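You operate a simulated robot arm through the tools that you are given. There is no shell and no other tool.

You are at the controls of a simulated two-armed robot. One attempt, no reset.

JOB
Measure the blank on the desk gauge and sort it into the tray.
Fine: use the bay that the display names; lift the probe before the table moves; leave the table slid out and the dial as it is; press neither button.

It is judged by the outcome, as a careful person would: the job done as asked, and still so three seconds after it is handed in. It fails if anything else is knocked over, pushed out of place, dropped, spilled or broken.

ROBOT AND FRAMES
Two 7-joint arms with fingered hands on one trunk that stands fixed in place. Base frame: the origin is at the foot of the trunk, x ahead of it, y to its left, z up; the work surface is at about z = 76. Lengths are in cm, angles in rad, forces in N, time in s.
The left shoulder is at [5.1, 15.2, 114.7], the right one opposite. With the tool pointing down near the work surface each hand reaches from about 36 to 80 cm from the base axis, measured 20 degrees to its own side. Payload 3.8 kg a hand.
The TCP of each hand is the grasp point between the finger pads, 3 cm short of the fingertips. In the tool frame z runs along the fingers and y along their closing line. Largest opening 10.4 cm; the body of the gripper starts 3.5 cm behind the TCP. The gripper is a hand of 5 fingers: y runs from the thumb to the fingers, the wrist lies at [-1.5, -10.4, -17.8] in the tool frame, and closing takes about 1.5 s.
Orientation is that of the tool frame in the base frame, as a unit quaternion [w, x, y, z]. With the fingers straight down and the wrist toward the robot, the tool's x, y and z point along [0, 1, 0], [1, 0, 0] and [0, 0, -1] of the base frame.

CONTROLS
- The arms move only by the tool move_arm. It takes "left_deltas", "right_deltas" or both (then of equal length, played together; a hand with none holds still); each is a list of rows, each a list of 6 numbers: the shift along the tool's x, y, z in cm, then the turn, a rotation vector about the tool's x, y, z in rad. In form: [[x, y, z, wx, wy, wz], ...]. A call has 1 to 20 rows; each row is the pose to reach, as a shift and turn from the pose commanded when the call began, along the tool's axes at that moment. "left_fingers" and "right_fingers" are, for a hand that has rows, the opening, from 0 (shut) to 1 (fully open), set as the call begins (left out, the last holds). Rows are played at 5 a second. More than 5 cm and 0.15 rad between two rows, or a gripper value outside its range, and nothing of the call is played. A pose out of reach is approached as far as the arm can. The call stops where the force on the tool passes 90 N (or 10 N more than at its start, if that is more) or the arm is blocked; 0.2 s more then pass. Each finger travels about 7.2 cm/s and halts on what it meets, pressing with about 24 N; the grip force reading is that of the motor and also rises with nothing between the fingers. The clock runs only during rows and for 0.2 s after the last one: add rows that repeat a pose to give the fingers time. The reply holds the time, the measured pose of the TCP, the force on the tool along the base axes, the opening and the grip force, in the units named above and with some noise, with the torque about the TCP (base axes, N m) and any sound that the robot's microphone picked up.
- Cameras (640 x 400 px; columns grow to the right, rows downward): "scene" is now at [14.53, 4.17, 130.28]; the picture's right is [0.44, -0.89, -0.06], its down [-0.50, -0.19, -0.84] and it looks along [0.74, 0.41, -0.53] (base axes); focal length 268 px, centre (320, 200). "left" rides on the left gripper at [-8, -7.8, -14.1] in its tool frame; the picture's right is [-0.78, -0.30, 0.56], its down [0.53, -0.78, 0.33] and it looks along [0.33, 0.56, 0.76] (tool axes); focal length 247 px, centre (320, 200). "right" rides on the right gripper at [8, -7.7, -14.1] in its tool frame; the picture's right is [-0.78, 0.30, -0.56], its down [-0.53, -0.78, 0.33] and it looks along [-0.33, 0.55, 0.76] (tool axes); focal length 247 px, centre (320, 200). There is no depth. A picture from a camera that has moved, and an enlarged one, comes with that camera's place and axes in the base frame and with its lens.
- get_image(camera): a new picture of that camera. It takes no simulated time.
- raise_lower(by): slides the trunk up (or, below 0, down) by that many cm; the arms and the scene camera ride with it, the base frame stays. It gives what a move gives, with no picture.
- set_fingers(index, middle, ring, little, thumb_bend, thumb_turn, hand): sets how far each is bent, from 0 (flat) to 100 (curled in); at 30 the hand is open as for a grip, at 70 the pads meet at the TCP. One left out holds its place. A second passes; each finger stops where it meets its share of the squeeze, and holds until it gets a number again. A gripper value or a shape takes the hand back. It gives what a move gives, with no picture; readings hold the bend of each and the force on index, middle, ring, little, thumb and palm. thumb_turn goes from beside the hand (0) to across from the fingers (100), as for a grip.
- hand_shape(shape, hand): the hand has 5 fingers and takes this shape, open, in about a second: jaw (thumb against the fingers, like two jaws); tri (thumb and two fingers); tip (a fingertip pinch); poke (one finger out to press); point (the index stretched); flat (the hand flat); cup (the hand cupped); fist (a fist). The gripper value then closes the fingers along that shape, each until it touches; the sizes above hold for jaw. It gives what a move gives, with no picture.
- aim_head(pan, tilt): turns the head with the scene camera to pan (to the left, within 1.396 rad either way) and tilt (down, from -0.506 to 1.204), counted from straight ahead of the robot. It gives what a move gives.
- zoom(camera, box): a new picture of the part [left, top, right, bottom] of that camera's present view, enlarged. It takes no simulated time.
- hand_in(): hands the job in; it is judged then, once.

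Nothing tells you positions but the pictures and the camera data. Unless the task says otherwise, let go and move clear before handing in.

The tools are called after ">>>" as a command line: name --argument value ..., lists and objects as JSON in quotes. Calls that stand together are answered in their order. move_arm: Moves the arms, as the interface text tells. Its arguments: {"type":"object","properties":{"left_deltas":{"type":"array","items":{"type":"array","items":{"type":"number"}}},"left_fingers":{"type":"number"},"right_deltas":{"type":"array","items":{"type":"array","items":{"type":"number"}}},"right_fingers":{"type":"number"}},"required":[]} The other tools are called the same way: raise_lower (by) slides the trunk up or down; hand_shape (shape, hand) gives the hand a shape; set_fingers (index, middle, ring, little, thumb_bend, thumb_turn, hand) moves the fingers one by one; aim_head (pan, tilt) turns the head that bears the scene camera; get_image (camera) takes a picture; zoom (camera, box) takes an enlarged picture of a part of a camera's view; hand_in () hands the job in.

At the start:

```text
t: 0.0
left_position: [41.38, 43.04, 111.09]
left_tcp_rot: [0.0, 0.707, 0.707, 0.0]
left_wrist_force: [0.8, 0.0, -0.4]
left_ft_torque: [-0.03, -0.02, 0.02]
left_gripper_width: 10.38
left_grip_force: 0.1
left_shape: jaw
left_bend: [30.0, 30.0, 30.0, 30.0, 30.0, 98.0]
left_finger forces: [0.0, 0.1, 0.0, 0.0, 0.1, 0.1]
right_position: [53.01, 2.16, 116.31]
right_tcp_rot: [0.0, 0.706, 0.708, -0.001]
right_wrist_force: [-0.4, 0.0, 0.2]
right_ft_torque: [0.01, 0.02, -0.02]
right_gripper_width: 10.35
right_grip_force: 0.1
right_shape: jaw
right_bend: [30.0, 30.0, 30.0, 30.0, 30.0, 98.0]
right_finger forces: [0.0, 0.0, 0.0, 0.0, 0.0, 0.1]
trunk travel left (down, up): [-22.5, 23.1]
head pan, tilt: [0.464, 0.435]
```

scene: 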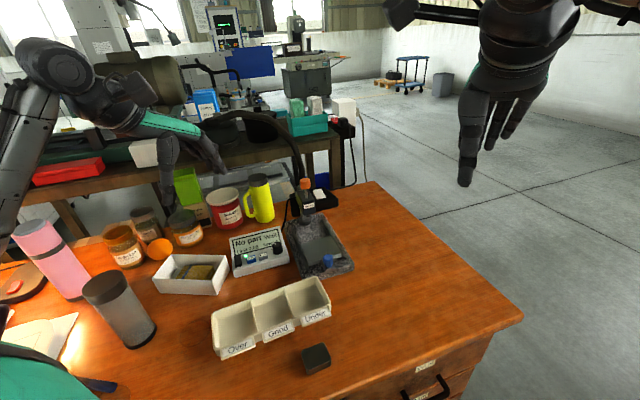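
right: 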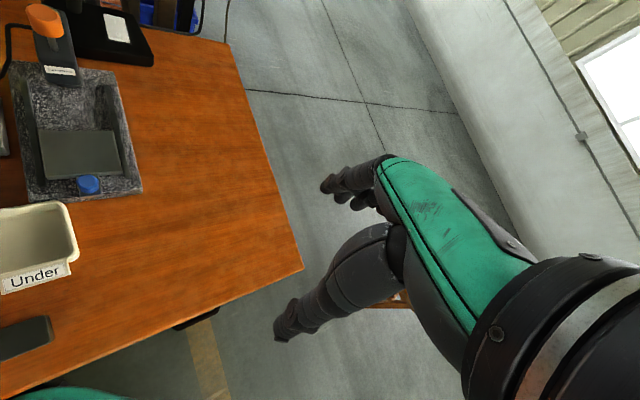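
left: 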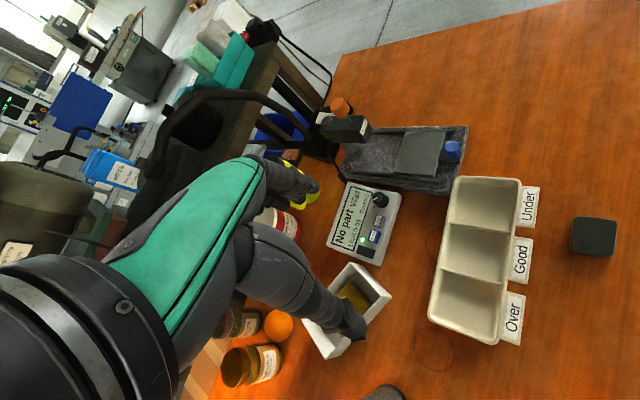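

I see a desk with a granite gauge (table with blue knob, probe with orange knob), a display reading "No part", a three-bay tray (Over/Good/Under) and a dark block in front of the tray that may be the blank. I'll take closer looks first.

>>> zoom --camera "scene" --box '[220, 160, 380, 280]'

>>> zoom --camera "scene" --box '[140, 220, 380, 390]'

>>> zoom --camera "left" --box '[300, 80, 480, 280]'

>>> zoom --camera "left" --box '[420, 150, 640, 360]'

```text
3.33 times, centred on (300, 220) of scene
camera zoom: at [14.53, 4.17, 130.28], right [0.44, -0.89, -0.06], down [-0.5, -0.19, -0.84], along [0.74, 0.41, -0.53], focal length 894 px, centre (387, 133)
```

zoom: 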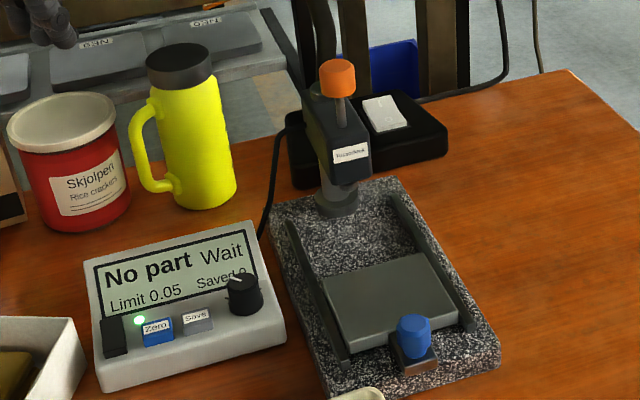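

```text
2.35 times, centred on (260, 305) of scene
camera zoom: at [14.53, 4.17, 130.28], right [0.44, -0.89, -0.06], down [-0.5, -0.19, -0.84], along [0.74, 0.41, -0.53], focal length 631 px, centre (461, -47)
```

zoom: 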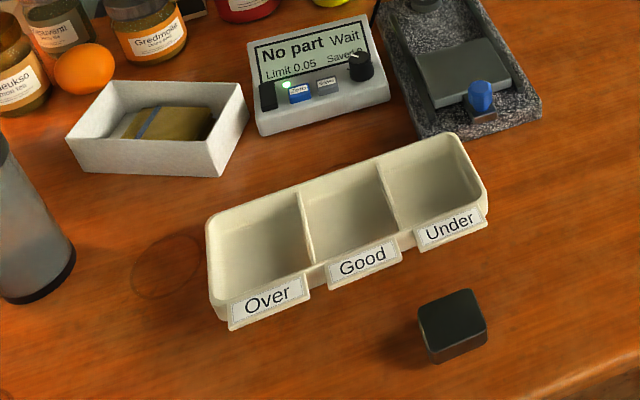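

```text
2.00 times, centred on (390, 180) of left
camera zoom: at [33.56, 35.05, 125.28], right [-0.3, -0.78, -0.56], down [-0.78, 0.53, -0.33], along [0.56, 0.33, -0.76], focal length 494 px, centre (180, 240)
```

zoom: 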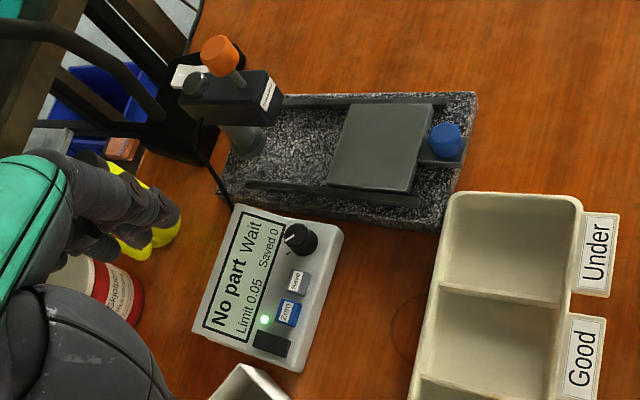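

```text
1.90 times, centred on (530, 255) of left
camera zoom: at [33.56, 35.05, 125.28], right [-0.3, -0.78, -0.56], down [-0.78, 0.53, -0.33], along [0.56, 0.33, -0.76], focal length 470 px, centre (-80, 95)
```

zoom: 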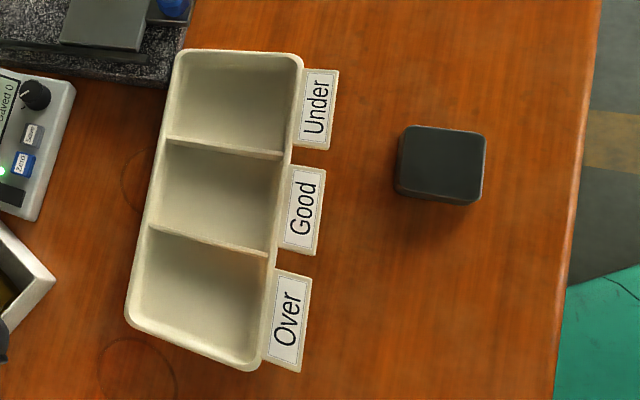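

The dark block near (36.7, 20) looks like the blank; the gauge table is near (62, 31), blue knob (57.5, 26.7), orange probe knob (68, 38, 97), with its slide axis at about 45°. I'll look in more detail at the probe, the blank and the display.

>>> aim_head --pan 0.55 --tilt 0.6

>>> get_image --camera "scene"

>>> zoom --camera "left" --box '[320, 80, 480, 200]'

>>> zoom --camera "left" --box '[550, 200, 630, 270]'

>>> zoom --camera "right" --box '[0, 0, 160, 220]'

```text
t: 0.7
left_position: [41.35, 43.06, 111.08]
left_tcp_rot: [0.001, 0.707, 0.707, -0.001]
left_wrist_force: [0.2, 0.9, 0.4]
left_ft_torque: [0.0, 0.02, -0.01]
left_gripper_width: 10.35
left_grip_force: 0.0
left_shape: jaw
left_bend: [30.0, 30.0, 30.0, 30.0, 30.0, 98.0]
left_finger forces: [0.0, 0.1, 0.1, 0.1, 0.1, 0.0]
right_position: [52.9, 2.19, 116.29]
right_tcp_rot: [0.0, 0.707, 0.707, 0.0]
right_wrist_force: [0.3, -0.5, 0.0]
right_ft_torque: [-0.03, 0.02, -0.02]
right_gripper_width: 10.34
right_grip_force: 0.1
right_shape: jaw
right_bend: [30.0, 30.0, 30.0, 30.0, 30.0, 98.0]
right_finger forces: [0.0, 0.1, 0.0, 0.1, 0.0, 0.0]
trunk travel left (down, up): [-22.5, 23.1]
head pan, tilt: [0.55, 0.6]
```

```text
taken
camera scene: at [13.62, 4.66, 128.9], right [0.52, -0.85, -0.07], down [-0.59, -0.3, -0.75], along [0.62, 0.43, -0.66], focal length 268 px, centre (320, 200)
```

scene: 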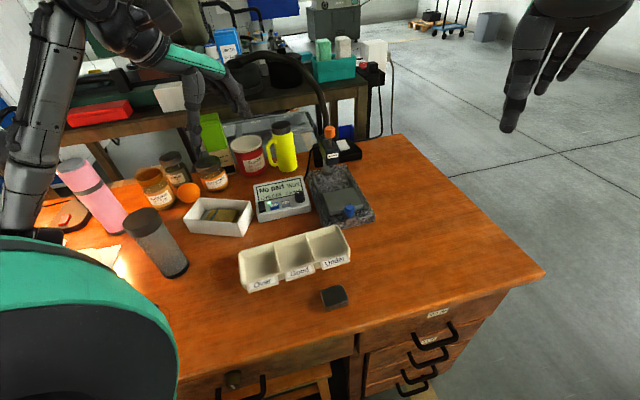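

```text
3.33 times, centred on (400, 140) of left
camera zoom: at [33.56, 35.05, 125.28], right [-0.3, -0.78, -0.56], down [-0.78, 0.53, -0.33], along [0.56, 0.33, -0.76], focal length 823 px, centre (53, 400)
```

zoom: 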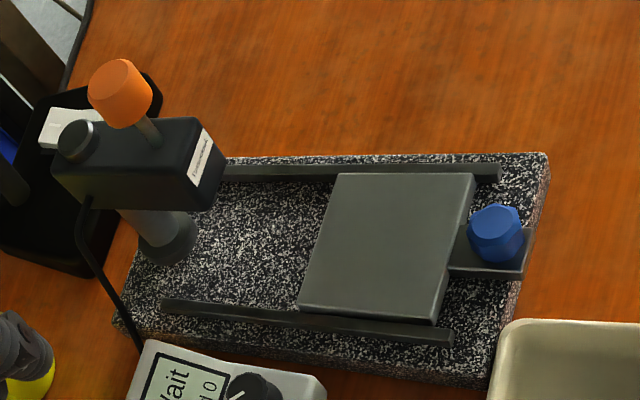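

```text
5.71 times, centred on (590, 235) of left
camera zoom: at [33.56, 35.05, 125.28], right [-0.3, -0.78, -0.56], down [-0.78, 0.53, -0.33], along [0.56, 0.33, -0.76], focal length 1411 px, centre (-1223, 0)
```

zoom: 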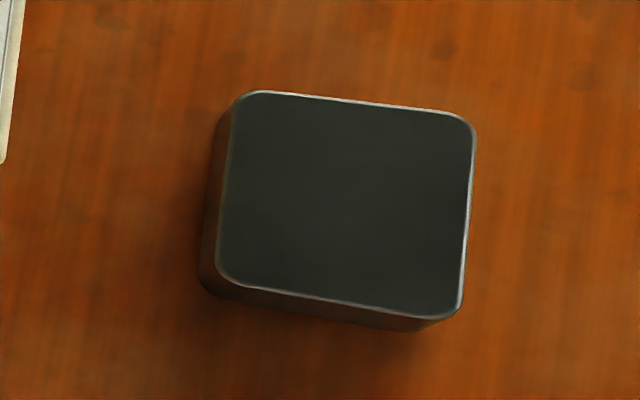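

```text
1.82 times, centred on (80, 110) of right
camera zoom: at [45.19, 10.09, 130.28], right [0.3, -0.78, 0.56], down [-0.78, -0.54, -0.33], along [0.56, -0.33, -0.76], focal length 449 px, centre (756, 364)
```

zoom: 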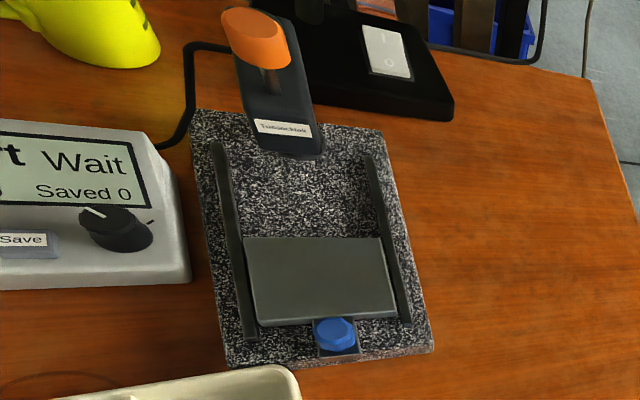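

The gauge's slide axis runs at ~45° in the base frame; the plate is about 8×8 cm with its centre near (61.9, 30.9) and the probe roughly 9 cm further along. I need to see whether the probe is up now, and what's in the white box.

>>> zoom --camera "scene" --box '[290, 115, 390, 230]'

>>> zoom --camera "scene" --box '[180, 170, 320, 250]'

>>> zoom --camera "scene" --box '[230, 215, 370, 315]'

>>> zoom --camera "left" --box '[290, 170, 420, 370]'

```text
3.48 times, centred on (340, 172) of scene
camera zoom: at [13.62, 4.66, 128.9], right [0.52, -0.85, -0.07], down [-0.59, -0.3, -0.75], along [0.62, 0.43, -0.66], focal length 933 px, centre (250, 296)
```

zoom: 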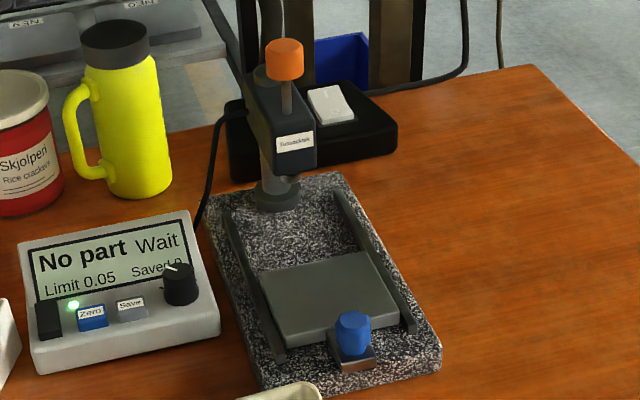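

```text
4.57 times, centred on (250, 210) of scene
camera zoom: at [13.62, 4.66, 128.9], right [0.52, -0.85, -0.07], down [-0.59, -0.3, -0.75], along [0.62, 0.43, -0.66], focal length 1226 px, centre (640, 154)
```

zoom: 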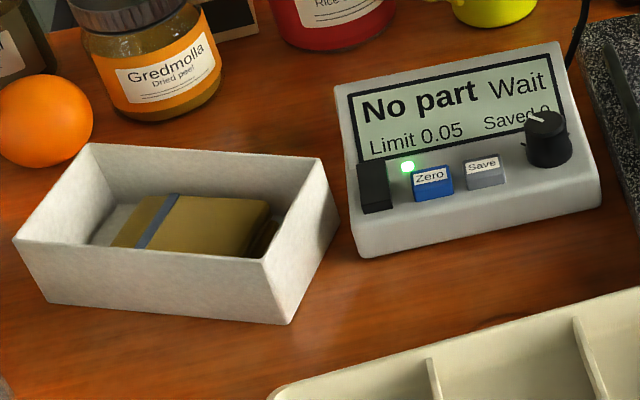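

```text
4.00 times, centred on (300, 265) of scene
camera zoom: at [13.62, 4.66, 128.9], right [0.52, -0.85, -0.07], down [-0.59, -0.3, -0.75], along [0.62, 0.43, -0.66], focal length 1072 px, centre (400, -60)
```

zoom: 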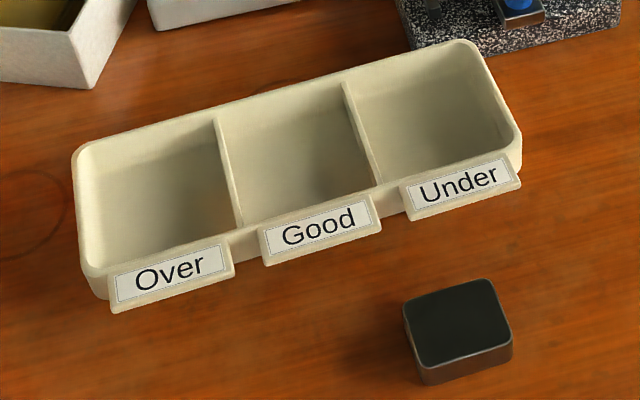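

```text
2.00 times, centred on (355, 270) of left
camera zoom: at [33.56, 35.05, 125.28], right [-0.3, -0.78, -0.56], down [-0.78, 0.53, -0.33], along [0.56, 0.33, -0.76], focal length 494 px, centre (250, 60)
```

zoom: 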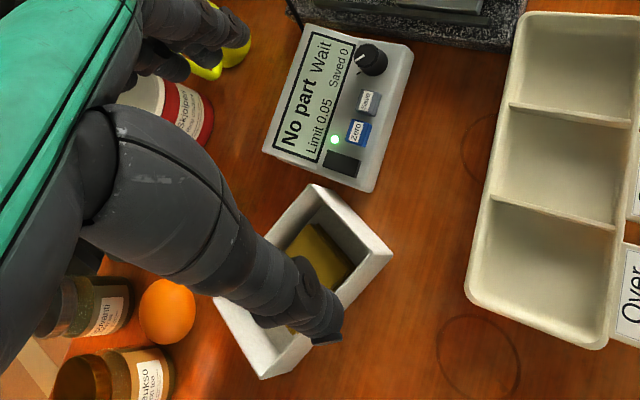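

The white box just holds a folded cloth, so the dark block, about 4.8×3.7×2 cm at (37.4, 19.9), is the blank. Next a tighter zoom on the probe spindle and the plate.

>>> zoom --camera "scene" --box '[318, 120, 358, 180]'

>>> zoom --camera "scene" --box '[310, 165, 380, 230]'

>>> zoom --camera "right" --box '[20, 0, 100, 80]'

>>> zoom --camera "scene" --box '[310, 275, 360, 315]'

```text
6.67 times, centred on (338, 150) of scene
camera zoom: at [13.62, 4.66, 128.9], right [0.52, -0.85, -0.07], down [-0.59, -0.3, -0.75], along [0.62, 0.43, -0.66], focal length 1787 px, centre (200, 533)
```

zoom: 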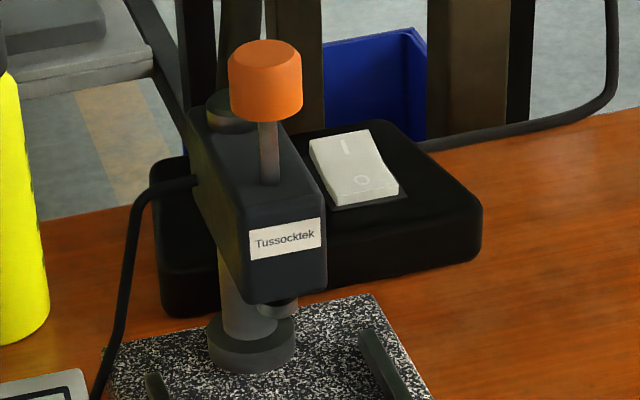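

```text
6.15 times, centred on (345, 198) of scene
camera zoom: at [13.62, 4.66, 128.9], right [0.52, -0.85, -0.07], down [-0.59, -0.3, -0.75], along [0.62, 0.43, -0.66], focal length 1650 px, centre (166, 215)
```

zoom: 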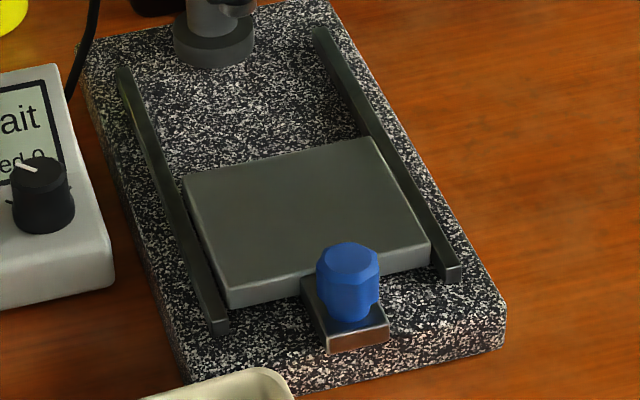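

```text
5.00 times, centred on (60, 40) of right
camera zoom: at [45.19, 10.09, 130.28], right [0.3, -0.78, 0.56], down [-0.78, -0.54, -0.33], along [0.56, -0.33, -0.76], focal length 1235 px, centre (1620, 1000)
```

zoom: 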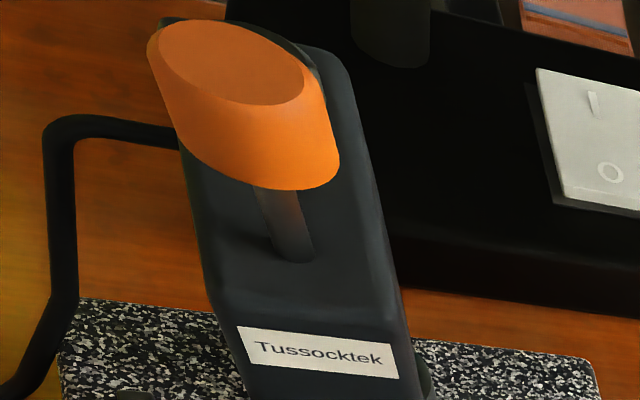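

```text
10.00 times, centred on (335, 295) of scene
camera zoom: at [13.62, 4.66, 128.9], right [0.52, -0.85, -0.07], down [-0.59, -0.3, -0.75], along [0.62, 0.43, -0.66], focal length 2681 px, centre (170, -750)
```

zoom: 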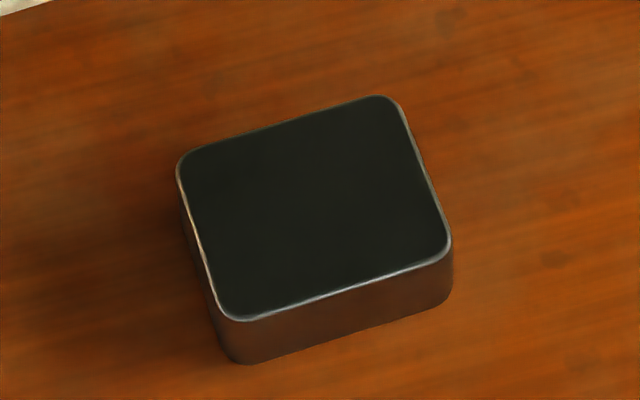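

The orange knob sits on a stem above the probe arm and only a short spindle shows below it, so the probe appears lifted. Approximate heights: granite 79, plate 80.6, blue knob top 83.1, tray rim 78.6. I'll raise the trunk? Not needed yet — first I'll look at the pinch shape of the left hand.

>>> hand_shape --hand "left" --shape "tip"

>>> get_image --camera "left"

>>> aim_head --pan 0.7 --tilt 0.3

>>> get_image --camera "scene"

```text
t: 1.6
left_position: [41.25, 42.96, 111.07]
left_tcp_rot: [0.0, 0.708, 0.707, 0.0]
left_wrist_force: [-0.3, 0.3, -0.2]
left_ft_torque: [-0.04, 0.0, 0.01]
left_gripper_width: 10.36
left_grip_force: 0.0
left_shape: tip
left_bend: [30.0, 98.0, 99.0, 99.0, 30.0, 98.0]
left_finger forces: [0.0, 0.0, 0.0, 0.0, 0.0, 0.0]
right_position: [52.95, 2.27, 116.39]
right_tcp_rot: [0.0, 0.707, 0.708, 0.0]
right_wrist_force: [-0.6, 0.4, -0.4]
right_ft_torque: [-0.01, 0.0, 0.02]
right_gripper_width: 10.35
right_grip_force: 0.2
right_shape: jaw
right_bend: [30.0, 30.0, 30.0, 30.0, 30.0, 98.0]
right_finger forces: [0.1, 0.0, 0.0, 0.0, 0.1, 0.0]
trunk travel left (down, up): [-22.5, 23.1]
head pan, tilt: [0.55, 0.6]
```

```text
taken
camera left: at [33.56, 35.05, 125.28], right [-0.3, -0.78, -0.56], down [-0.78, 0.53, -0.33], along [0.56, 0.33, -0.76], focal length 247 px, centre (320, 200)
```

left: 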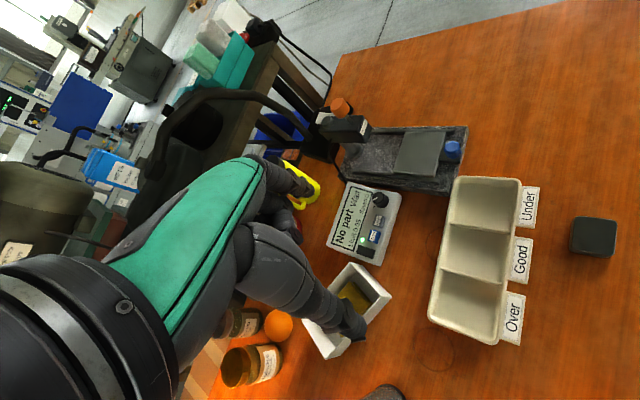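

```text
t: 2.4
left_position: [41.28, 43.0, 111.08]
left_tcp_rot: [0.0, 0.707, 0.707, 0.0]
left_wrist_force: [0.2, 1.1, 0.1]
left_ft_torque: [-0.03, 0.01, -0.01]
left_gripper_width: 10.38
left_grip_force: 0.1
left_shape: tip
left_bend: [30.0, 98.0, 99.0, 99.0, 30.0, 98.0]
left_finger forces: [0.0, 0.0, 0.0, 0.0, 0.0, 0.0]
right_position: [52.96, 2.23, 116.34]
right_tcp_rot: [0.0, 0.706, 0.708, -0.001]
right_wrist_force: [0.4, 0.2, 0.4]
right_ft_torque: [0.01, -0.01, 0.0]
right_gripper_width: 10.36
right_grip_force: 0.2
right_shape: jaw
right_bend: [30.0, 30.0, 30.0, 30.0, 30.0, 98.0]
right_finger forces: [0.0, 0.0, 0.1, 0.1, 0.0, 0.1]
trunk travel left (down, up): [-22.5, 23.1]
head pan, tilt: [0.7, 0.3]
```

```text
taken
camera scene: at [13.62, 6.05, 131.67], right [0.64, -0.76, -0.09], down [-0.36, -0.19, -0.91], along [0.68, 0.62, -0.4], focal length 268 px, centre (320, 200)
```

scene: 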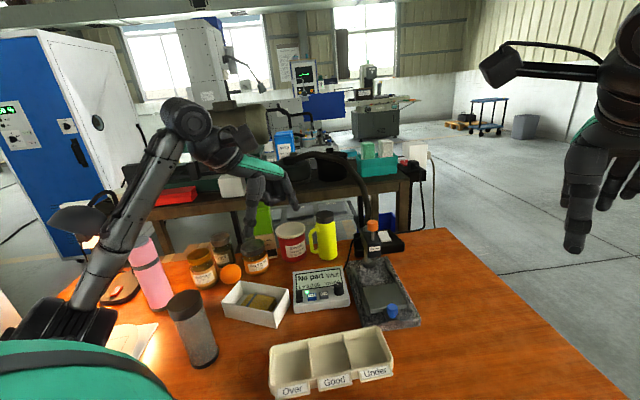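

The "tip" shape leaves only index and thumb extended. I'll zoom in on the hand to see its geometry.

>>> zoom --camera "scene" --box '[150, 90, 310, 260]'

>>> zoom --camera "left" --box '[160, 130, 380, 360]'

```text
2.35 times, centred on (230, 175) of scene
camera zoom: at [13.62, 6.05, 131.67], right [0.64, -0.76, -0.09], down [-0.36, -0.19, -0.91], along [0.68, 0.62, -0.4], focal length 631 px, centre (532, 259)
```

zoom: 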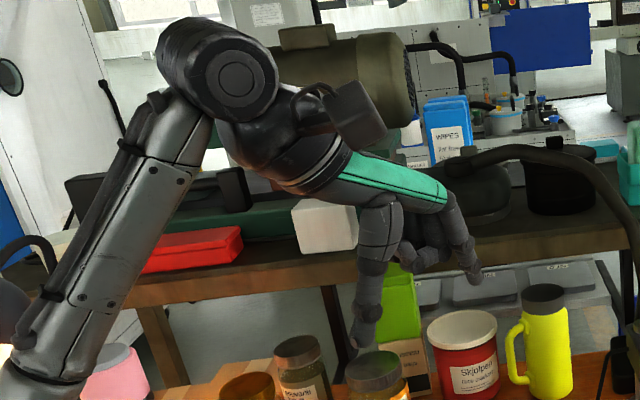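

```text
1.74 times, centred on (270, 245) of left
camera zoom: at [33.56, 35.05, 125.28], right [-0.3, -0.78, -0.56], down [-0.78, 0.53, -0.33], along [0.56, 0.33, -0.76], focal length 430 px, centre (407, 122)
```

zoom: 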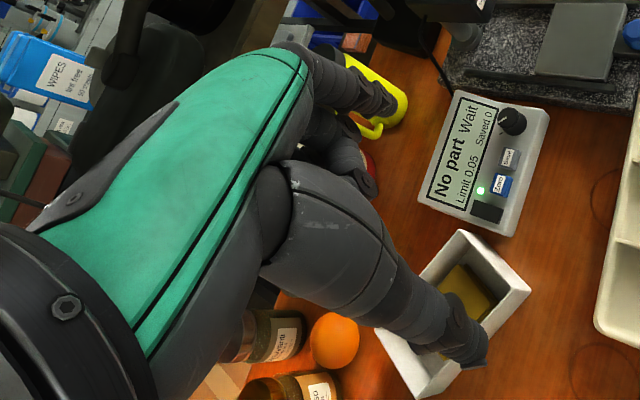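

TCP geometry fits my estimates: index tip at tool y≈+5 and thumb at y≈-6 when open. I'll take the three-finger shape and move the left hand above the blank, turned 48° so it closes across the blank's short side.

>>> hand_shape --hand "left" --shape "tri"

>>> move_arm --left_deltas '[[-2.3, -0.4, 0.5, 0, 0, -0.084], [-4.6, -0.8, 1.5, 0, 0, -0.168], [-6.9, -1.1, 3, 0, 0, -0.251], [-9.2, -1.5, 5, 0, 0, -0.335], [-11.5, -1.8, 7, 0, 0, -0.419], [-13.8, -2.2, 9, 0, 0, -0.503], [-16.1, -2.6, 11, 0, 0, -0.587], [-18.4, -2.9, 13, 0, 0, -0.67], [-20.8, -3.3, 14.5, 0, 0, -0.754], [-23.1, -3.7, 16, 0, 0, -0.838], [-23.1, -3.7, 16, 0, 0, -0.838]]' --left_fingers 0.75

>>> aim_head --pan 0.5 --tilt 0.65

>>> get_image --camera "scene"

>>> get_image --camera "left"

>>> get_image --camera "right"

```text
t: 3.3
left_position: [41.19, 42.98, 110.97]
left_tcp_rot: [-0.001, 0.707, 0.707, 0.0]
left_wrist_force: [0.0, 0.0, -0.5]
left_ft_torque: [-0.02, 0.01, -0.02]
left_gripper_width: 10.37
left_grip_force: 0.1
left_shape: tri
left_bend: [30.0, 30.0, 99.0, 99.0, 30.0, 98.0]
left_finger forces: [0.1, 0.0, 0.0, 0.0, 0.0, 0.0]
right_position: [53.04, 2.18, 116.45]
right_tcp_rot: [-0.001, 0.706, 0.708, -0.001]
right_wrist_force: [-0.1, -0.3, -0.2]
right_ft_torque: [0.02, 0.01, 0.02]
right_gripper_width: 10.36
right_grip_force: 0.0
right_shape: jaw
right_bend: [30.0, 30.0, 30.0, 30.0, 30.0, 98.0]
right_finger forces: [0.0, 0.1, 0.0, 0.1, 0.0, 0.1]
trunk travel left (down, up): [-22.5, 23.1]
head pan, tilt: [0.7, 0.3]
```

```text
t: 5.7
left_position: [37.6, 19.95, 95.13]
left_tcp_rot: [0.0, 0.357, 0.934, 0.001]
left_wrist_force: [0.2, 0.0, -0.5]
left_ft_torque: [0.0, -0.01, 0.02]
left_gripper_width: 7.81
left_grip_force: 0.0
left_shape: tri
left_bend: [27.0, 35.0, 99.0, 99.0, 54.0, 99.0]
left_finger forces: [0.0, 0.1, 0.1, 0.1, 0.0, 0.0]
left hand out of reach, approached as far as the arm can: row 7, 8
right_position: [52.98, 2.31, 116.35]
right_tcp_rot: [-0.001, 0.707, 0.708, 0.0]
right_wrist_force: [-0.8, 0.8, 0.3]
right_ft_torque: [-0.02, 0.02, 0.02]
right_gripper_width: 10.33
right_grip_force: 0.1
right_shape: jaw
right_bend: [30.0, 30.0, 30.0, 30.0, 30.0, 98.0]
right_finger forces: [0.0, 0.0, 0.0, 0.0, 0.0, 0.1]
trunk travel left (down, up): [-22.5, 23.1]
head pan, tilt: [0.7, 0.3]
```

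```text
t: 6.5
left_position: [37.51, 19.92, 94.99]
left_tcp_rot: [0.001, 0.357, 0.934, 0.0]
left_wrist_force: [-0.2, -0.1, -0.1]
left_ft_torque: [0.0, 0.01, 0.03]
left_gripper_width: 7.82
left_grip_force: 0.1
left_shape: tri
left_bend: [27.0, 35.0, 99.0, 99.0, 54.0, 99.0]
left_finger forces: [0.1, 0.0, 0.1, 0.1, 0.0, 0.1]
right_position: [52.92, 2.1, 116.27]
right_tcp_rot: [-0.001, 0.707, 0.707, -0.001]
right_wrist_force: [-0.5, -0.1, 0.1]
right_ft_torque: [0.0, -0.01, 0.02]
right_gripper_width: 10.34
right_grip_force: 0.0
right_shape: jaw
right_bend: [30.0, 30.0, 30.0, 30.0, 30.0, 98.0]
right_finger forces: [0.1, 0.1, 0.0, 0.0, 0.0, 0.0]
trunk travel left (down, up): [-22.5, 23.1]
head pan, tilt: [0.499, 0.649]
```

```text
taken
camera scene: at [13.66, 4.18, 128.47], right [0.47, -0.88, -0.07], down [-0.64, -0.29, -0.71], along [0.61, 0.38, -0.7], focal length 268 px, centre (320, 200)
```

scene: 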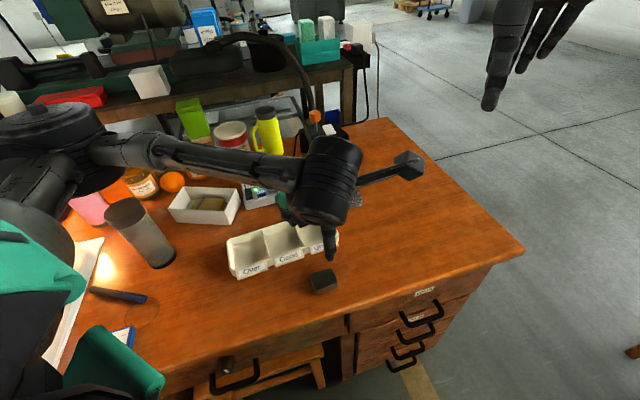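

```text
taken
camera left: at [38.35, 8.8, 109.3], right [0.38, -0.74, -0.56], down [-0.92, -0.22, -0.33], along [0.12, 0.64, -0.76], focal length 247 px, centre (320, 200)
```

left: 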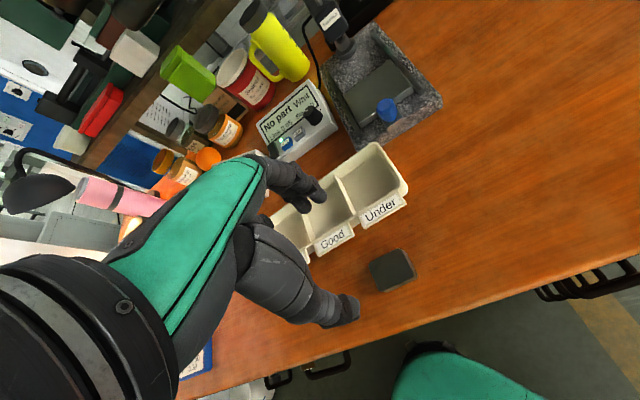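

```text
taken
camera right: at [45.19, 10.08, 130.28], right [0.3, -0.78, 0.56], down [-0.78, -0.54, -0.33], along [0.56, -0.33, -0.76], focal length 247 px, centre (320, 200)
```

right: 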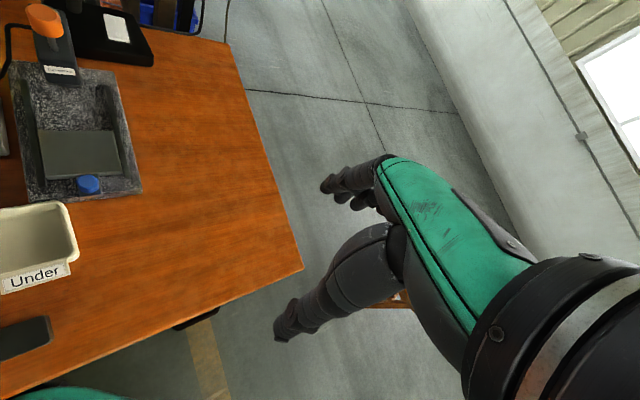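

The hand is above the blank and the left camera puts the blank's top centre at (37.66, 20.0), matching. I'll descend most of the way and check.

>>> move_arm --left_deltas '[[0, 0.1, 2.5, 0, 0, 0], [0, 0.1, 5, 0, 0, 0], [0, 0.1, 7.5, 0, 0, 0], [0, 0.1, 10, 0, 0, 0], [0, 0.1, 12, 0, 0, 0], [0, 0.1, 13, 0, 0, 0], [0, 0.1, 13, 0, 0, 0]]'

>>> get_image --camera "left"

>>> zoom --camera "scene" --box '[260, 200, 400, 310]'

```text
t: 8.1
left_position: [37.73, 20.04, 81.96]
left_tcp_rot: [0.0, 0.358, 0.934, 0.0]
left_wrist_force: [-0.8, -0.1, -0.3]
left_ft_torque: [0.02, 0.0, -0.02]
left_gripper_width: 7.83
left_grip_force: 0.1
left_shape: tri
left_bend: [27.0, 35.0, 99.0, 99.0, 54.0, 99.0]
left_finger forces: [0.0, 0.1, 0.0, 0.0, 0.0, 0.1]
right_position: [53.02, 2.25, 116.25]
right_tcp_rot: [0.0, 0.706, 0.708, 0.0]
right_wrist_force: [-0.7, 0.6, -0.2]
right_ft_torque: [-0.03, -0.01, -0.01]
right_gripper_width: 10.37
right_grip_force: 0.1
right_shape: jaw
right_bend: [30.0, 30.0, 30.0, 30.0, 30.0, 98.0]
right_finger forces: [0.0, 0.0, 0.1, 0.1, 0.1, 0.1]
trunk travel left (down, up): [-22.5, 23.1]
head pan, tilt: [0.499, 0.649]
```

```text
taken
camera left: at [38.44, 8.95, 96.24], right [0.38, -0.74, -0.56], down [-0.92, -0.22, -0.33], along [0.12, 0.64, -0.76], focal length 247 px, centre (320, 200)
```

left: 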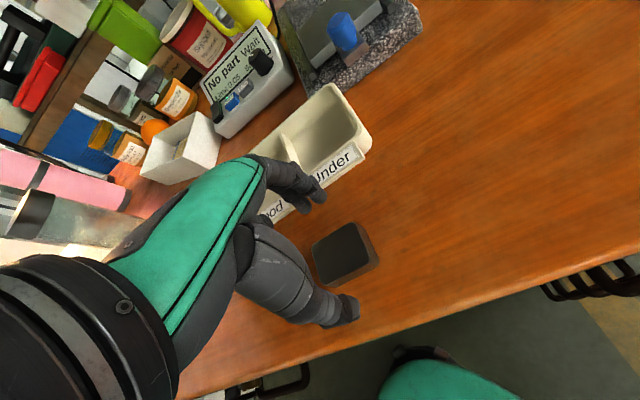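

```text
3.64 times, centred on (330, 255) of scene
camera zoom: at [13.65, 4.19, 128.46], right [0.47, -0.88, -0.07], down [-0.64, -0.29, -0.71], along [0.61, 0.38, -0.7], focal length 975 px, centre (284, 0)
```

zoom: 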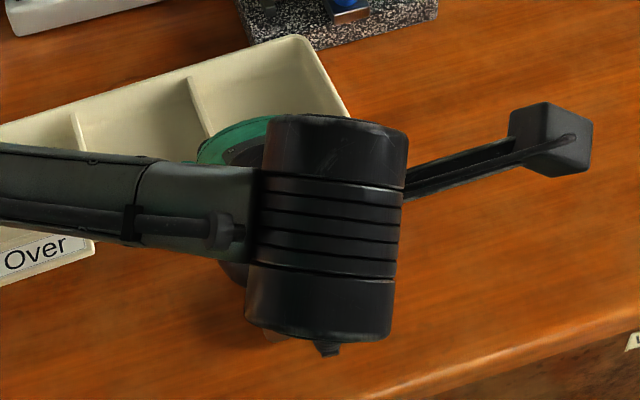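

>>> zoom --camera "left" --box '[230, 150, 410, 350]'

```text
2.00 times, centred on (320, 250) of left
camera zoom: at [38.44, 8.95, 96.24], right [0.38, -0.74, -0.56], down [-0.92, -0.22, -0.33], along [0.12, 0.64, -0.76], focal length 494 px, centre (320, 100)
```

zoom: 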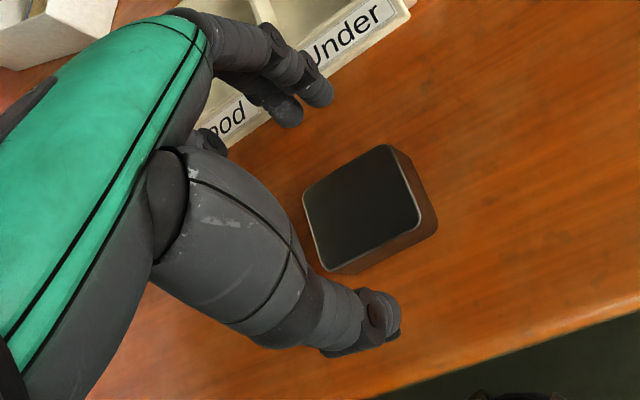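

>>> move_arm --left_deltas '[[0, 0, 0.6, 0, 0, 0], [0, 0, 1.2, 0, 0, 0], [0, 0, 1.8, 0, 0, 0], [0, 0, 1.8, 0, 0, 0]]'

>>> zoom --camera "left" --box '[230, 150, 410, 350]'

```text
t: 9.1
left_position: [37.63, 19.98, 80.39]
left_tcp_rot: [0.001, 0.357, 0.934, 0.001]
left_wrist_force: [-2.8, -2.6, 8.2]
left_ft_torque: [0.31, -0.22, 0.05]
left_gripper_width: 7.75
left_grip_force: 0.0
left_shape: tri
left_bend: [27.0, 36.0, 99.0, 99.0, 54.0, 99.0]
left_finger forces: [0.0, 8.4, 0.1, 0.1, 0.0, 0.0]
right_position: [52.84, 2.07, 116.35]
right_tcp_rot: [0.0, 0.707, 0.708, 0.0]
right_wrist_force: [0.1, 0.2, -0.5]
right_ft_torque: [0.0, 0.01, 0.01]
right_gripper_width: 10.35
right_grip_force: 0.0
right_shape: jaw
right_bend: [30.0, 30.0, 30.0, 30.0, 30.0, 98.0]
right_finger forces: [0.0, 0.0, 0.0, 0.0, 0.0, 0.1]
trunk travel left (down, up): [-22.5, 23.1]
head pan, tilt: [0.499, 0.649]
```

```text
2.00 times, centred on (320, 250) of left
camera zoom: at [38.4, 8.87, 94.55], right [0.38, -0.74, -0.56], down [-0.92, -0.22, -0.33], along [0.12, 0.64, -0.76], focal length 494 px, centre (320, 100)
```

zoom: 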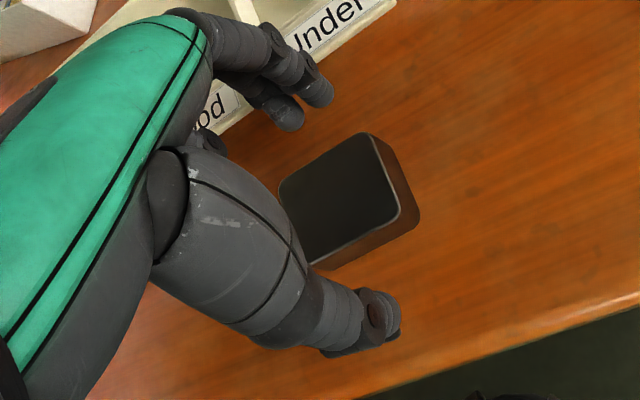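

The middle fingertip is touching the desk (8 N), so I'll lift half a centimetre and then close on the blank.

>>> move_arm --left_deltas '[[0, 0, -0.5, 0, 0, 0], [0, 0, -0.5, 0, 0, 0]]'

>>> move_arm --left_deltas '[[0, 0, 0, 0, 0, 0], [0, 0, 0, 0, 0, 0], [0, 0, 0, 0, 0, 0]]' --left_fingers 0.45

>>> zoom --camera "left" --box '[230, 150, 410, 350]'

```text
t: 9.7
left_position: [37.69, 20.06, 80.78]
left_tcp_rot: [-0.001, 0.359, 0.933, 0.001]
left_wrist_force: [0.8, -0.1, -0.9]
left_ft_torque: [0.04, -0.03, 0.04]
left_gripper_width: 7.81
left_grip_force: 0.0
left_shape: tri
left_bend: [27.0, 35.0, 99.0, 99.0, 54.0, 99.0]
left_finger forces: [0.1, 0.0, 0.0, 0.0, 0.0, 0.0]
right_position: [53.01, 2.22, 116.35]
right_tcp_rot: [0.001, 0.706, 0.708, 0.0]
right_wrist_force: [0.0, -0.4, 0.2]
right_ft_torque: [0.0, -0.02, 0.0]
right_gripper_width: 10.35
right_grip_force: 0.1
right_shape: jaw
right_bend: [30.0, 30.0, 30.0, 30.0, 30.0, 98.0]
right_finger forces: [0.0, 0.0, 0.0, 0.0, 0.1, 0.0]
trunk travel left (down, up): [-22.5, 23.1]
head pan, tilt: [0.499, 0.649]
```

```text
t: 10.5
left_position: [37.81, 20.05, 80.79]
left_tcp_rot: [0.0, 0.357, 0.934, 0.0]
left_wrist_force: [-0.3, 0.0, 0.3]
left_ft_torque: [-0.05, 0.0, 0.01]
left_gripper_width: 4.73
left_grip_force: 0.1
left_shape: tri
left_bend: [74.0, 47.0, 99.0, 99.0, 71.0, 100.0]
left_finger forces: [0.1, 0.0, 0.0, 0.0, 0.0, 0.0]
right_position: [52.88, 2.17, 116.29]
right_tcp_rot: [-0.001, 0.706, 0.708, 0.0]
right_wrist_force: [0.3, 0.0, -0.1]
right_ft_torque: [0.01, -0.02, -0.01]
right_gripper_width: 10.36
right_grip_force: 0.1
right_shape: jaw
right_bend: [30.0, 30.0, 30.0, 30.0, 30.0, 98.0]
right_finger forces: [0.1, 0.0, 0.0, 0.0, 0.0, 0.0]
trunk travel left (down, up): [-22.5, 23.1]
head pan, tilt: [0.499, 0.649]
```

```text
2.00 times, centred on (320, 250) of left
camera zoom: at [38.45, 8.91, 94.96], right [0.38, -0.74, -0.56], down [-0.92, -0.22, -0.33], along [0.12, 0.64, -0.76], focal length 494 px, centre (320, 100)
```

zoom: 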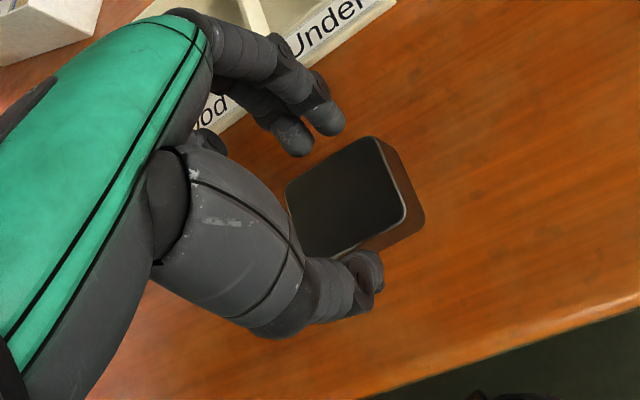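

Fingers are clear of the desk and lined up with the blank's edges. Closing to grip.

>>> move_arm --left_deltas '[[0, 0, 0, 0, 0, 0], [0, 0, 0, 0, 0, 0], [0, 0, 0, 0, 0, 0], [0, 0, 0, 0, 0, 0], [0, 0, 0, 0, 0, 0]]' --left_fingers 0.2

>>> zoom --camera "left" --box '[230, 150, 410, 350]'

>>> zoom --camera "scene" --box '[260, 200, 400, 310]'

```text
t: 11.7
left_position: [37.68, 19.99, 80.87]
left_tcp_rot: [0.001, 0.357, 0.934, 0.001]
left_wrist_force: [3.8, 1.7, 13.4]
left_ft_torque: [0.12, -0.15, 0.1]
left_gripper_width: 2.54
left_grip_force: 23.9
left_shape: tri
left_bend: [74.0, 55.0, 100.0, 100.0, 76.0, 100.0]
left_finger forces: [14.7, 14.4, 0.0, 0.1, 23.6, 0.0]
right_position: [52.86, 2.14, 116.32]
right_tcp_rot: [0.0, 0.707, 0.707, 0.0]
right_wrist_force: [-0.1, -0.1, -0.5]
right_ft_torque: [-0.01, -0.01, 0.04]
right_gripper_width: 10.34
right_grip_force: 0.1
right_shape: jaw
right_bend: [30.0, 30.0, 30.0, 30.0, 30.0, 98.0]
right_finger forces: [0.0, 0.1, 0.0, 0.0, 0.1, 0.1]
trunk travel left (down, up): [-22.5, 23.1]
head pan, tilt: [0.499, 0.649]
```

```text
2.00 times, centred on (320, 250) of left
camera zoom: at [38.43, 8.9, 95.06], right [0.38, -0.74, -0.56], down [-0.92, -0.22, -0.34], along [0.12, 0.64, -0.76], focal length 494 px, centre (320, 100)
```

zoom: 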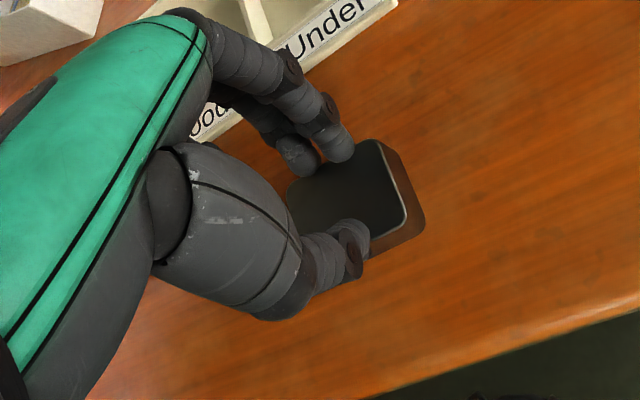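

```text
3.64 times, centred on (330, 255) of scene
camera zoom: at [13.57, 4.16, 128.48], right [0.47, -0.88, -0.07], down [-0.64, -0.29, -0.71], along [0.61, 0.38, -0.7], focal length 975 px, centre (284, 0)
```

zoom: 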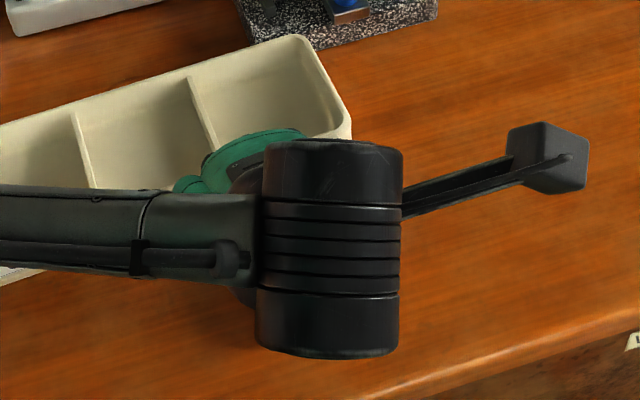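

The fingertips ended up over the blank's top edge (width only 2.5, upward force 13 N), because the tips rise as they curl. I'll open partly again, then go lower before closing.

>>> move_arm --left_deltas '[[0, 0, 0, 0, 0, 0], [0, 0, 0, 0, 0, 0], [0, 0, 0, 0, 0, 0]]' --left_fingers 0.5

>>> move_arm --left_deltas '[[0, 0, 0.3, 0, 0, 0], [0, 0, 0.6, 0, 0, 0], [0, 0, 0.9, 0, 0, 0], [0, 0, 0.9, 0, 0, 0]]'

>>> zoom --camera "left" --box '[230, 150, 410, 350]'

```text
t: 12.5
left_position: [37.6, 20.03, 80.75]
left_tcp_rot: [-0.001, 0.358, 0.934, -0.001]
left_wrist_force: [-0.4, -0.3, -0.1]
left_ft_torque: [-0.01, 0.0, -0.01]
left_gripper_width: 5.12
left_grip_force: 0.1
left_shape: tri
left_bend: [74.0, 45.0, 99.0, 99.0, 70.0, 100.0]
left_finger forces: [0.1, 0.0, 0.1, 0.1, 0.1, 0.0]
right_position: [52.8, 2.23, 116.31]
right_tcp_rot: [0.0, 0.707, 0.708, 0.0]
right_wrist_force: [0.6, 0.5, -0.7]
right_ft_torque: [-0.02, 0.0, -0.02]
right_gripper_width: 10.35
right_grip_force: 0.1
right_shape: jaw
right_bend: [30.0, 30.0, 30.0, 30.0, 30.0, 98.0]
right_finger forces: [0.0, 0.0, 0.1, 0.0, 0.1, 0.0]
trunk travel left (down, up): [-22.5, 23.1]
head pan, tilt: [0.499, 0.649]
```

```text
t: 13.5
left_position: [37.66, 19.97, 79.94]
left_tcp_rot: [0.0, 0.358, 0.934, 0.0]
left_wrist_force: [-0.2, -0.5, 0.9]
left_ft_torque: [0.03, 0.01, 0.01]
left_gripper_width: 5.18
left_grip_force: 0.0
left_shape: tri
left_bend: [74.0, 45.0, 99.0, 99.0, 70.0, 100.0]
left_finger forces: [0.0, 0.0, 0.0, 0.0, 0.0, 0.1]
right_position: [52.95, 2.18, 116.17]
right_tcp_rot: [0.0, 0.706, 0.708, -0.001]
right_wrist_force: [0.7, -0.1, -0.4]
right_ft_torque: [0.01, 0.05, -0.05]
right_gripper_width: 10.37
right_grip_force: 0.0
right_shape: jaw
right_bend: [30.0, 30.0, 30.0, 30.0, 30.0, 98.0]
right_finger forces: [0.1, 0.0, 0.0, 0.0, 0.0, 0.0]
trunk travel left (down, up): [-22.5, 23.1]
head pan, tilt: [0.499, 0.649]
```

```text
2.00 times, centred on (320, 250) of left
camera zoom: at [38.48, 8.91, 94.08], right [0.38, -0.74, -0.56], down [-0.92, -0.22, -0.33], along [0.12, 0.64, -0.76], focal length 494 px, centre (320, 100)
```

zoom: 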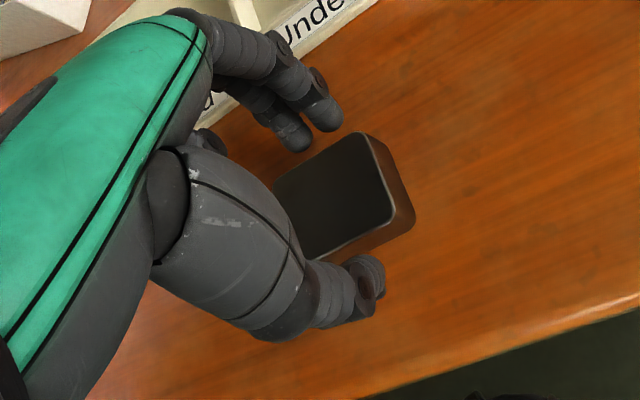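

>>> move_arm --left_deltas '[[0, 0, 0.25, 0, 0, 0], [0, 0, 0.5, 0, 0, 0], [0, 0, 0.7, 0, 0, 0], [0, 0, 0.7, 0, 0, 0]]'

>>> zoom --camera "left" --box '[230, 150, 410, 350]'

```text
t: 14.5
left_position: [37.74, 19.99, 79.18]
left_tcp_rot: [0.001, 0.357, 0.934, 0.0]
left_wrist_force: [-0.5, -0.2, 0.6]
left_ft_torque: [0.0, 0.03, -0.01]
left_gripper_width: 5.13
left_grip_force: 0.0
left_shape: tri
left_bend: [74.0, 45.0, 99.0, 99.0, 70.0, 100.0]
left_finger forces: [0.0, 0.0, 0.1, 0.0, 0.0, 0.0]
right_position: [52.93, 2.17, 116.23]
right_tcp_rot: [0.0, 0.707, 0.707, 0.0]
right_wrist_force: [0.2, 0.0, -0.1]
right_ft_torque: [-0.01, -0.01, 0.0]
right_gripper_width: 10.38
right_grip_force: 0.1
right_shape: jaw
right_bend: [30.0, 30.0, 30.0, 30.0, 30.0, 98.0]
right_finger forces: [0.0, 0.0, 0.1, 0.0, 0.0, 0.0]
trunk travel left (down, up): [-22.5, 23.1]
head pan, tilt: [0.499, 0.649]
```

```text
2.00 times, centred on (320, 250) of left
camera zoom: at [38.47, 8.91, 93.36], right [0.38, -0.74, -0.56], down [-0.92, -0.22, -0.33], along [0.12, 0.64, -0.76], focal length 494 px, centre (320, 100)
```

zoom: 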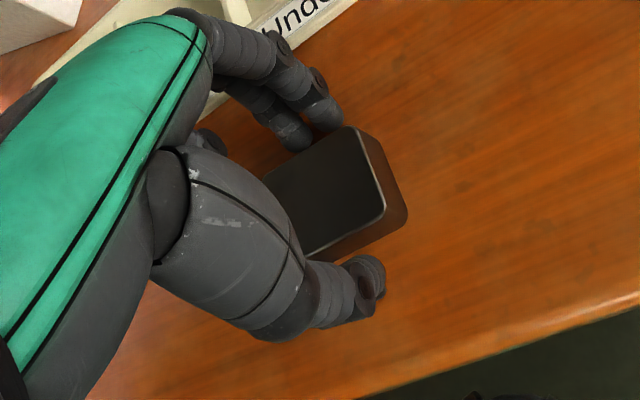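

>>> move_arm --left_deltas '[[0, 0, 0.2, 0, 0, 0], [0, 0, 0.2, 0, 0, 0], [0, 0, 0.2, 0, 0, 0], [0, 0, 0.2, 0, 0, 0], [0, 0, 0.2, 0, 0, 0], [0, 0, 0.2, 0, 0, 0]]' --left_fingers 0.25

>>> zoom --camera "left" --box '[230, 150, 410, 350]'

```text
t: 15.9
left_position: [37.62, 19.93, 79.04]
left_tcp_rot: [0.001, 0.358, 0.934, 0.001]
left_wrist_force: [-1.2, -1.2, 14.7]
left_ft_torque: [-0.43, 0.28, 0.01]
left_gripper_width: 3.57
left_grip_force: 23.9
left_shape: tri
left_bend: [74.0, 53.0, 100.0, 100.0, 74.0, 100.0]
left_finger forces: [10.9, 10.2, 0.1, 0.0, 34.0, 0.0]
right_position: [52.77, 2.04, 116.32]
right_tcp_rot: [-0.001, 0.707, 0.707, 0.0]
right_wrist_force: [0.7, -0.1, -0.2]
right_ft_torque: [-0.01, -0.02, 0.03]
right_gripper_width: 10.37
right_grip_force: 0.1
right_shape: jaw
right_bend: [30.0, 30.0, 30.0, 30.0, 30.0, 98.0]
right_finger forces: [0.0, 0.1, 0.0, 0.0, 0.0, 0.0]
trunk travel left (down, up): [-22.5, 23.1]
head pan, tilt: [0.499, 0.649]
```

```text
2.00 times, centred on (320, 250) of left
camera zoom: at [38.39, 8.85, 93.27], right [0.38, -0.74, -0.56], down [-0.92, -0.22, -0.33], along [0.12, 0.64, -0.76], focal length 494 px, centre (320, 100)
```

zoom: 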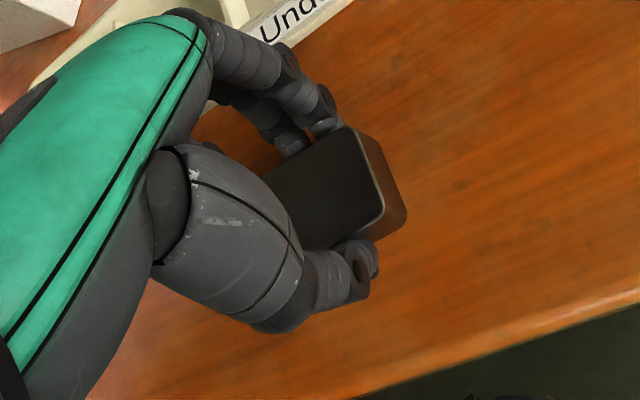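

Now the width reads 3.6, matching the blank. Lifting gently to check the grip.

>>> move_arm --left_deltas '[[0, 0, -0.5, 0, 0, 0], [0, 0, -1.2, 0, 0, 0], [0, 0, -2, 0, 0, 0], [0, 0, -3, 0, 0, 0], [0, 0, -3, 0, 0, 0]]'

>>> zoom --camera "left" --box '[230, 150, 410, 350]'

```text
t: 17.1
left_position: [37.75, 19.97, 81.96]
left_tcp_rot: [-0.001, 0.358, 0.934, 0.001]
left_wrist_force: [-0.1, -0.6, -2.7]
left_ft_torque: [-0.02, 0.0, 0.01]
left_gripper_width: 3.51
left_grip_force: 24.0
left_shape: tri
left_bend: [74.0, 53.0, 100.0, 100.0, 74.0, 100.0]
left_finger forces: [11.4, 10.7, 0.1, 0.0, 22.2, 0.0]
right_position: [52.9, 2.23, 116.25]
right_tcp_rot: [0.0, 0.706, 0.708, -0.001]
right_wrist_force: [-0.3, -0.6, -0.2]
right_ft_torque: [0.04, -0.03, -0.01]
right_gripper_width: 10.38
right_grip_force: 0.1
right_shape: jaw
right_bend: [30.0, 30.0, 30.0, 30.0, 30.0, 98.0]
right_finger forces: [0.0, 0.1, 0.0, 0.0, 0.1, 0.0]
trunk travel left (down, up): [-22.5, 23.1]
head pan, tilt: [0.499, 0.649]
```

```text
2.00 times, centred on (320, 250) of left
camera zoom: at [38.48, 8.91, 96.16], right [0.38, -0.74, -0.56], down [-0.92, -0.22, -0.33], along [0.12, 0.64, -0.76], focal length 494 px, centre (320, 100)
```

zoom: 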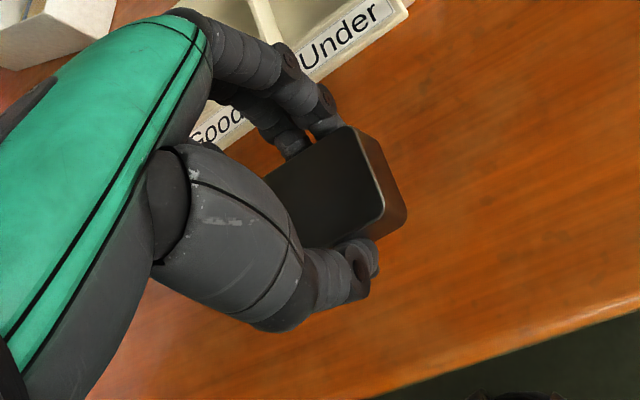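

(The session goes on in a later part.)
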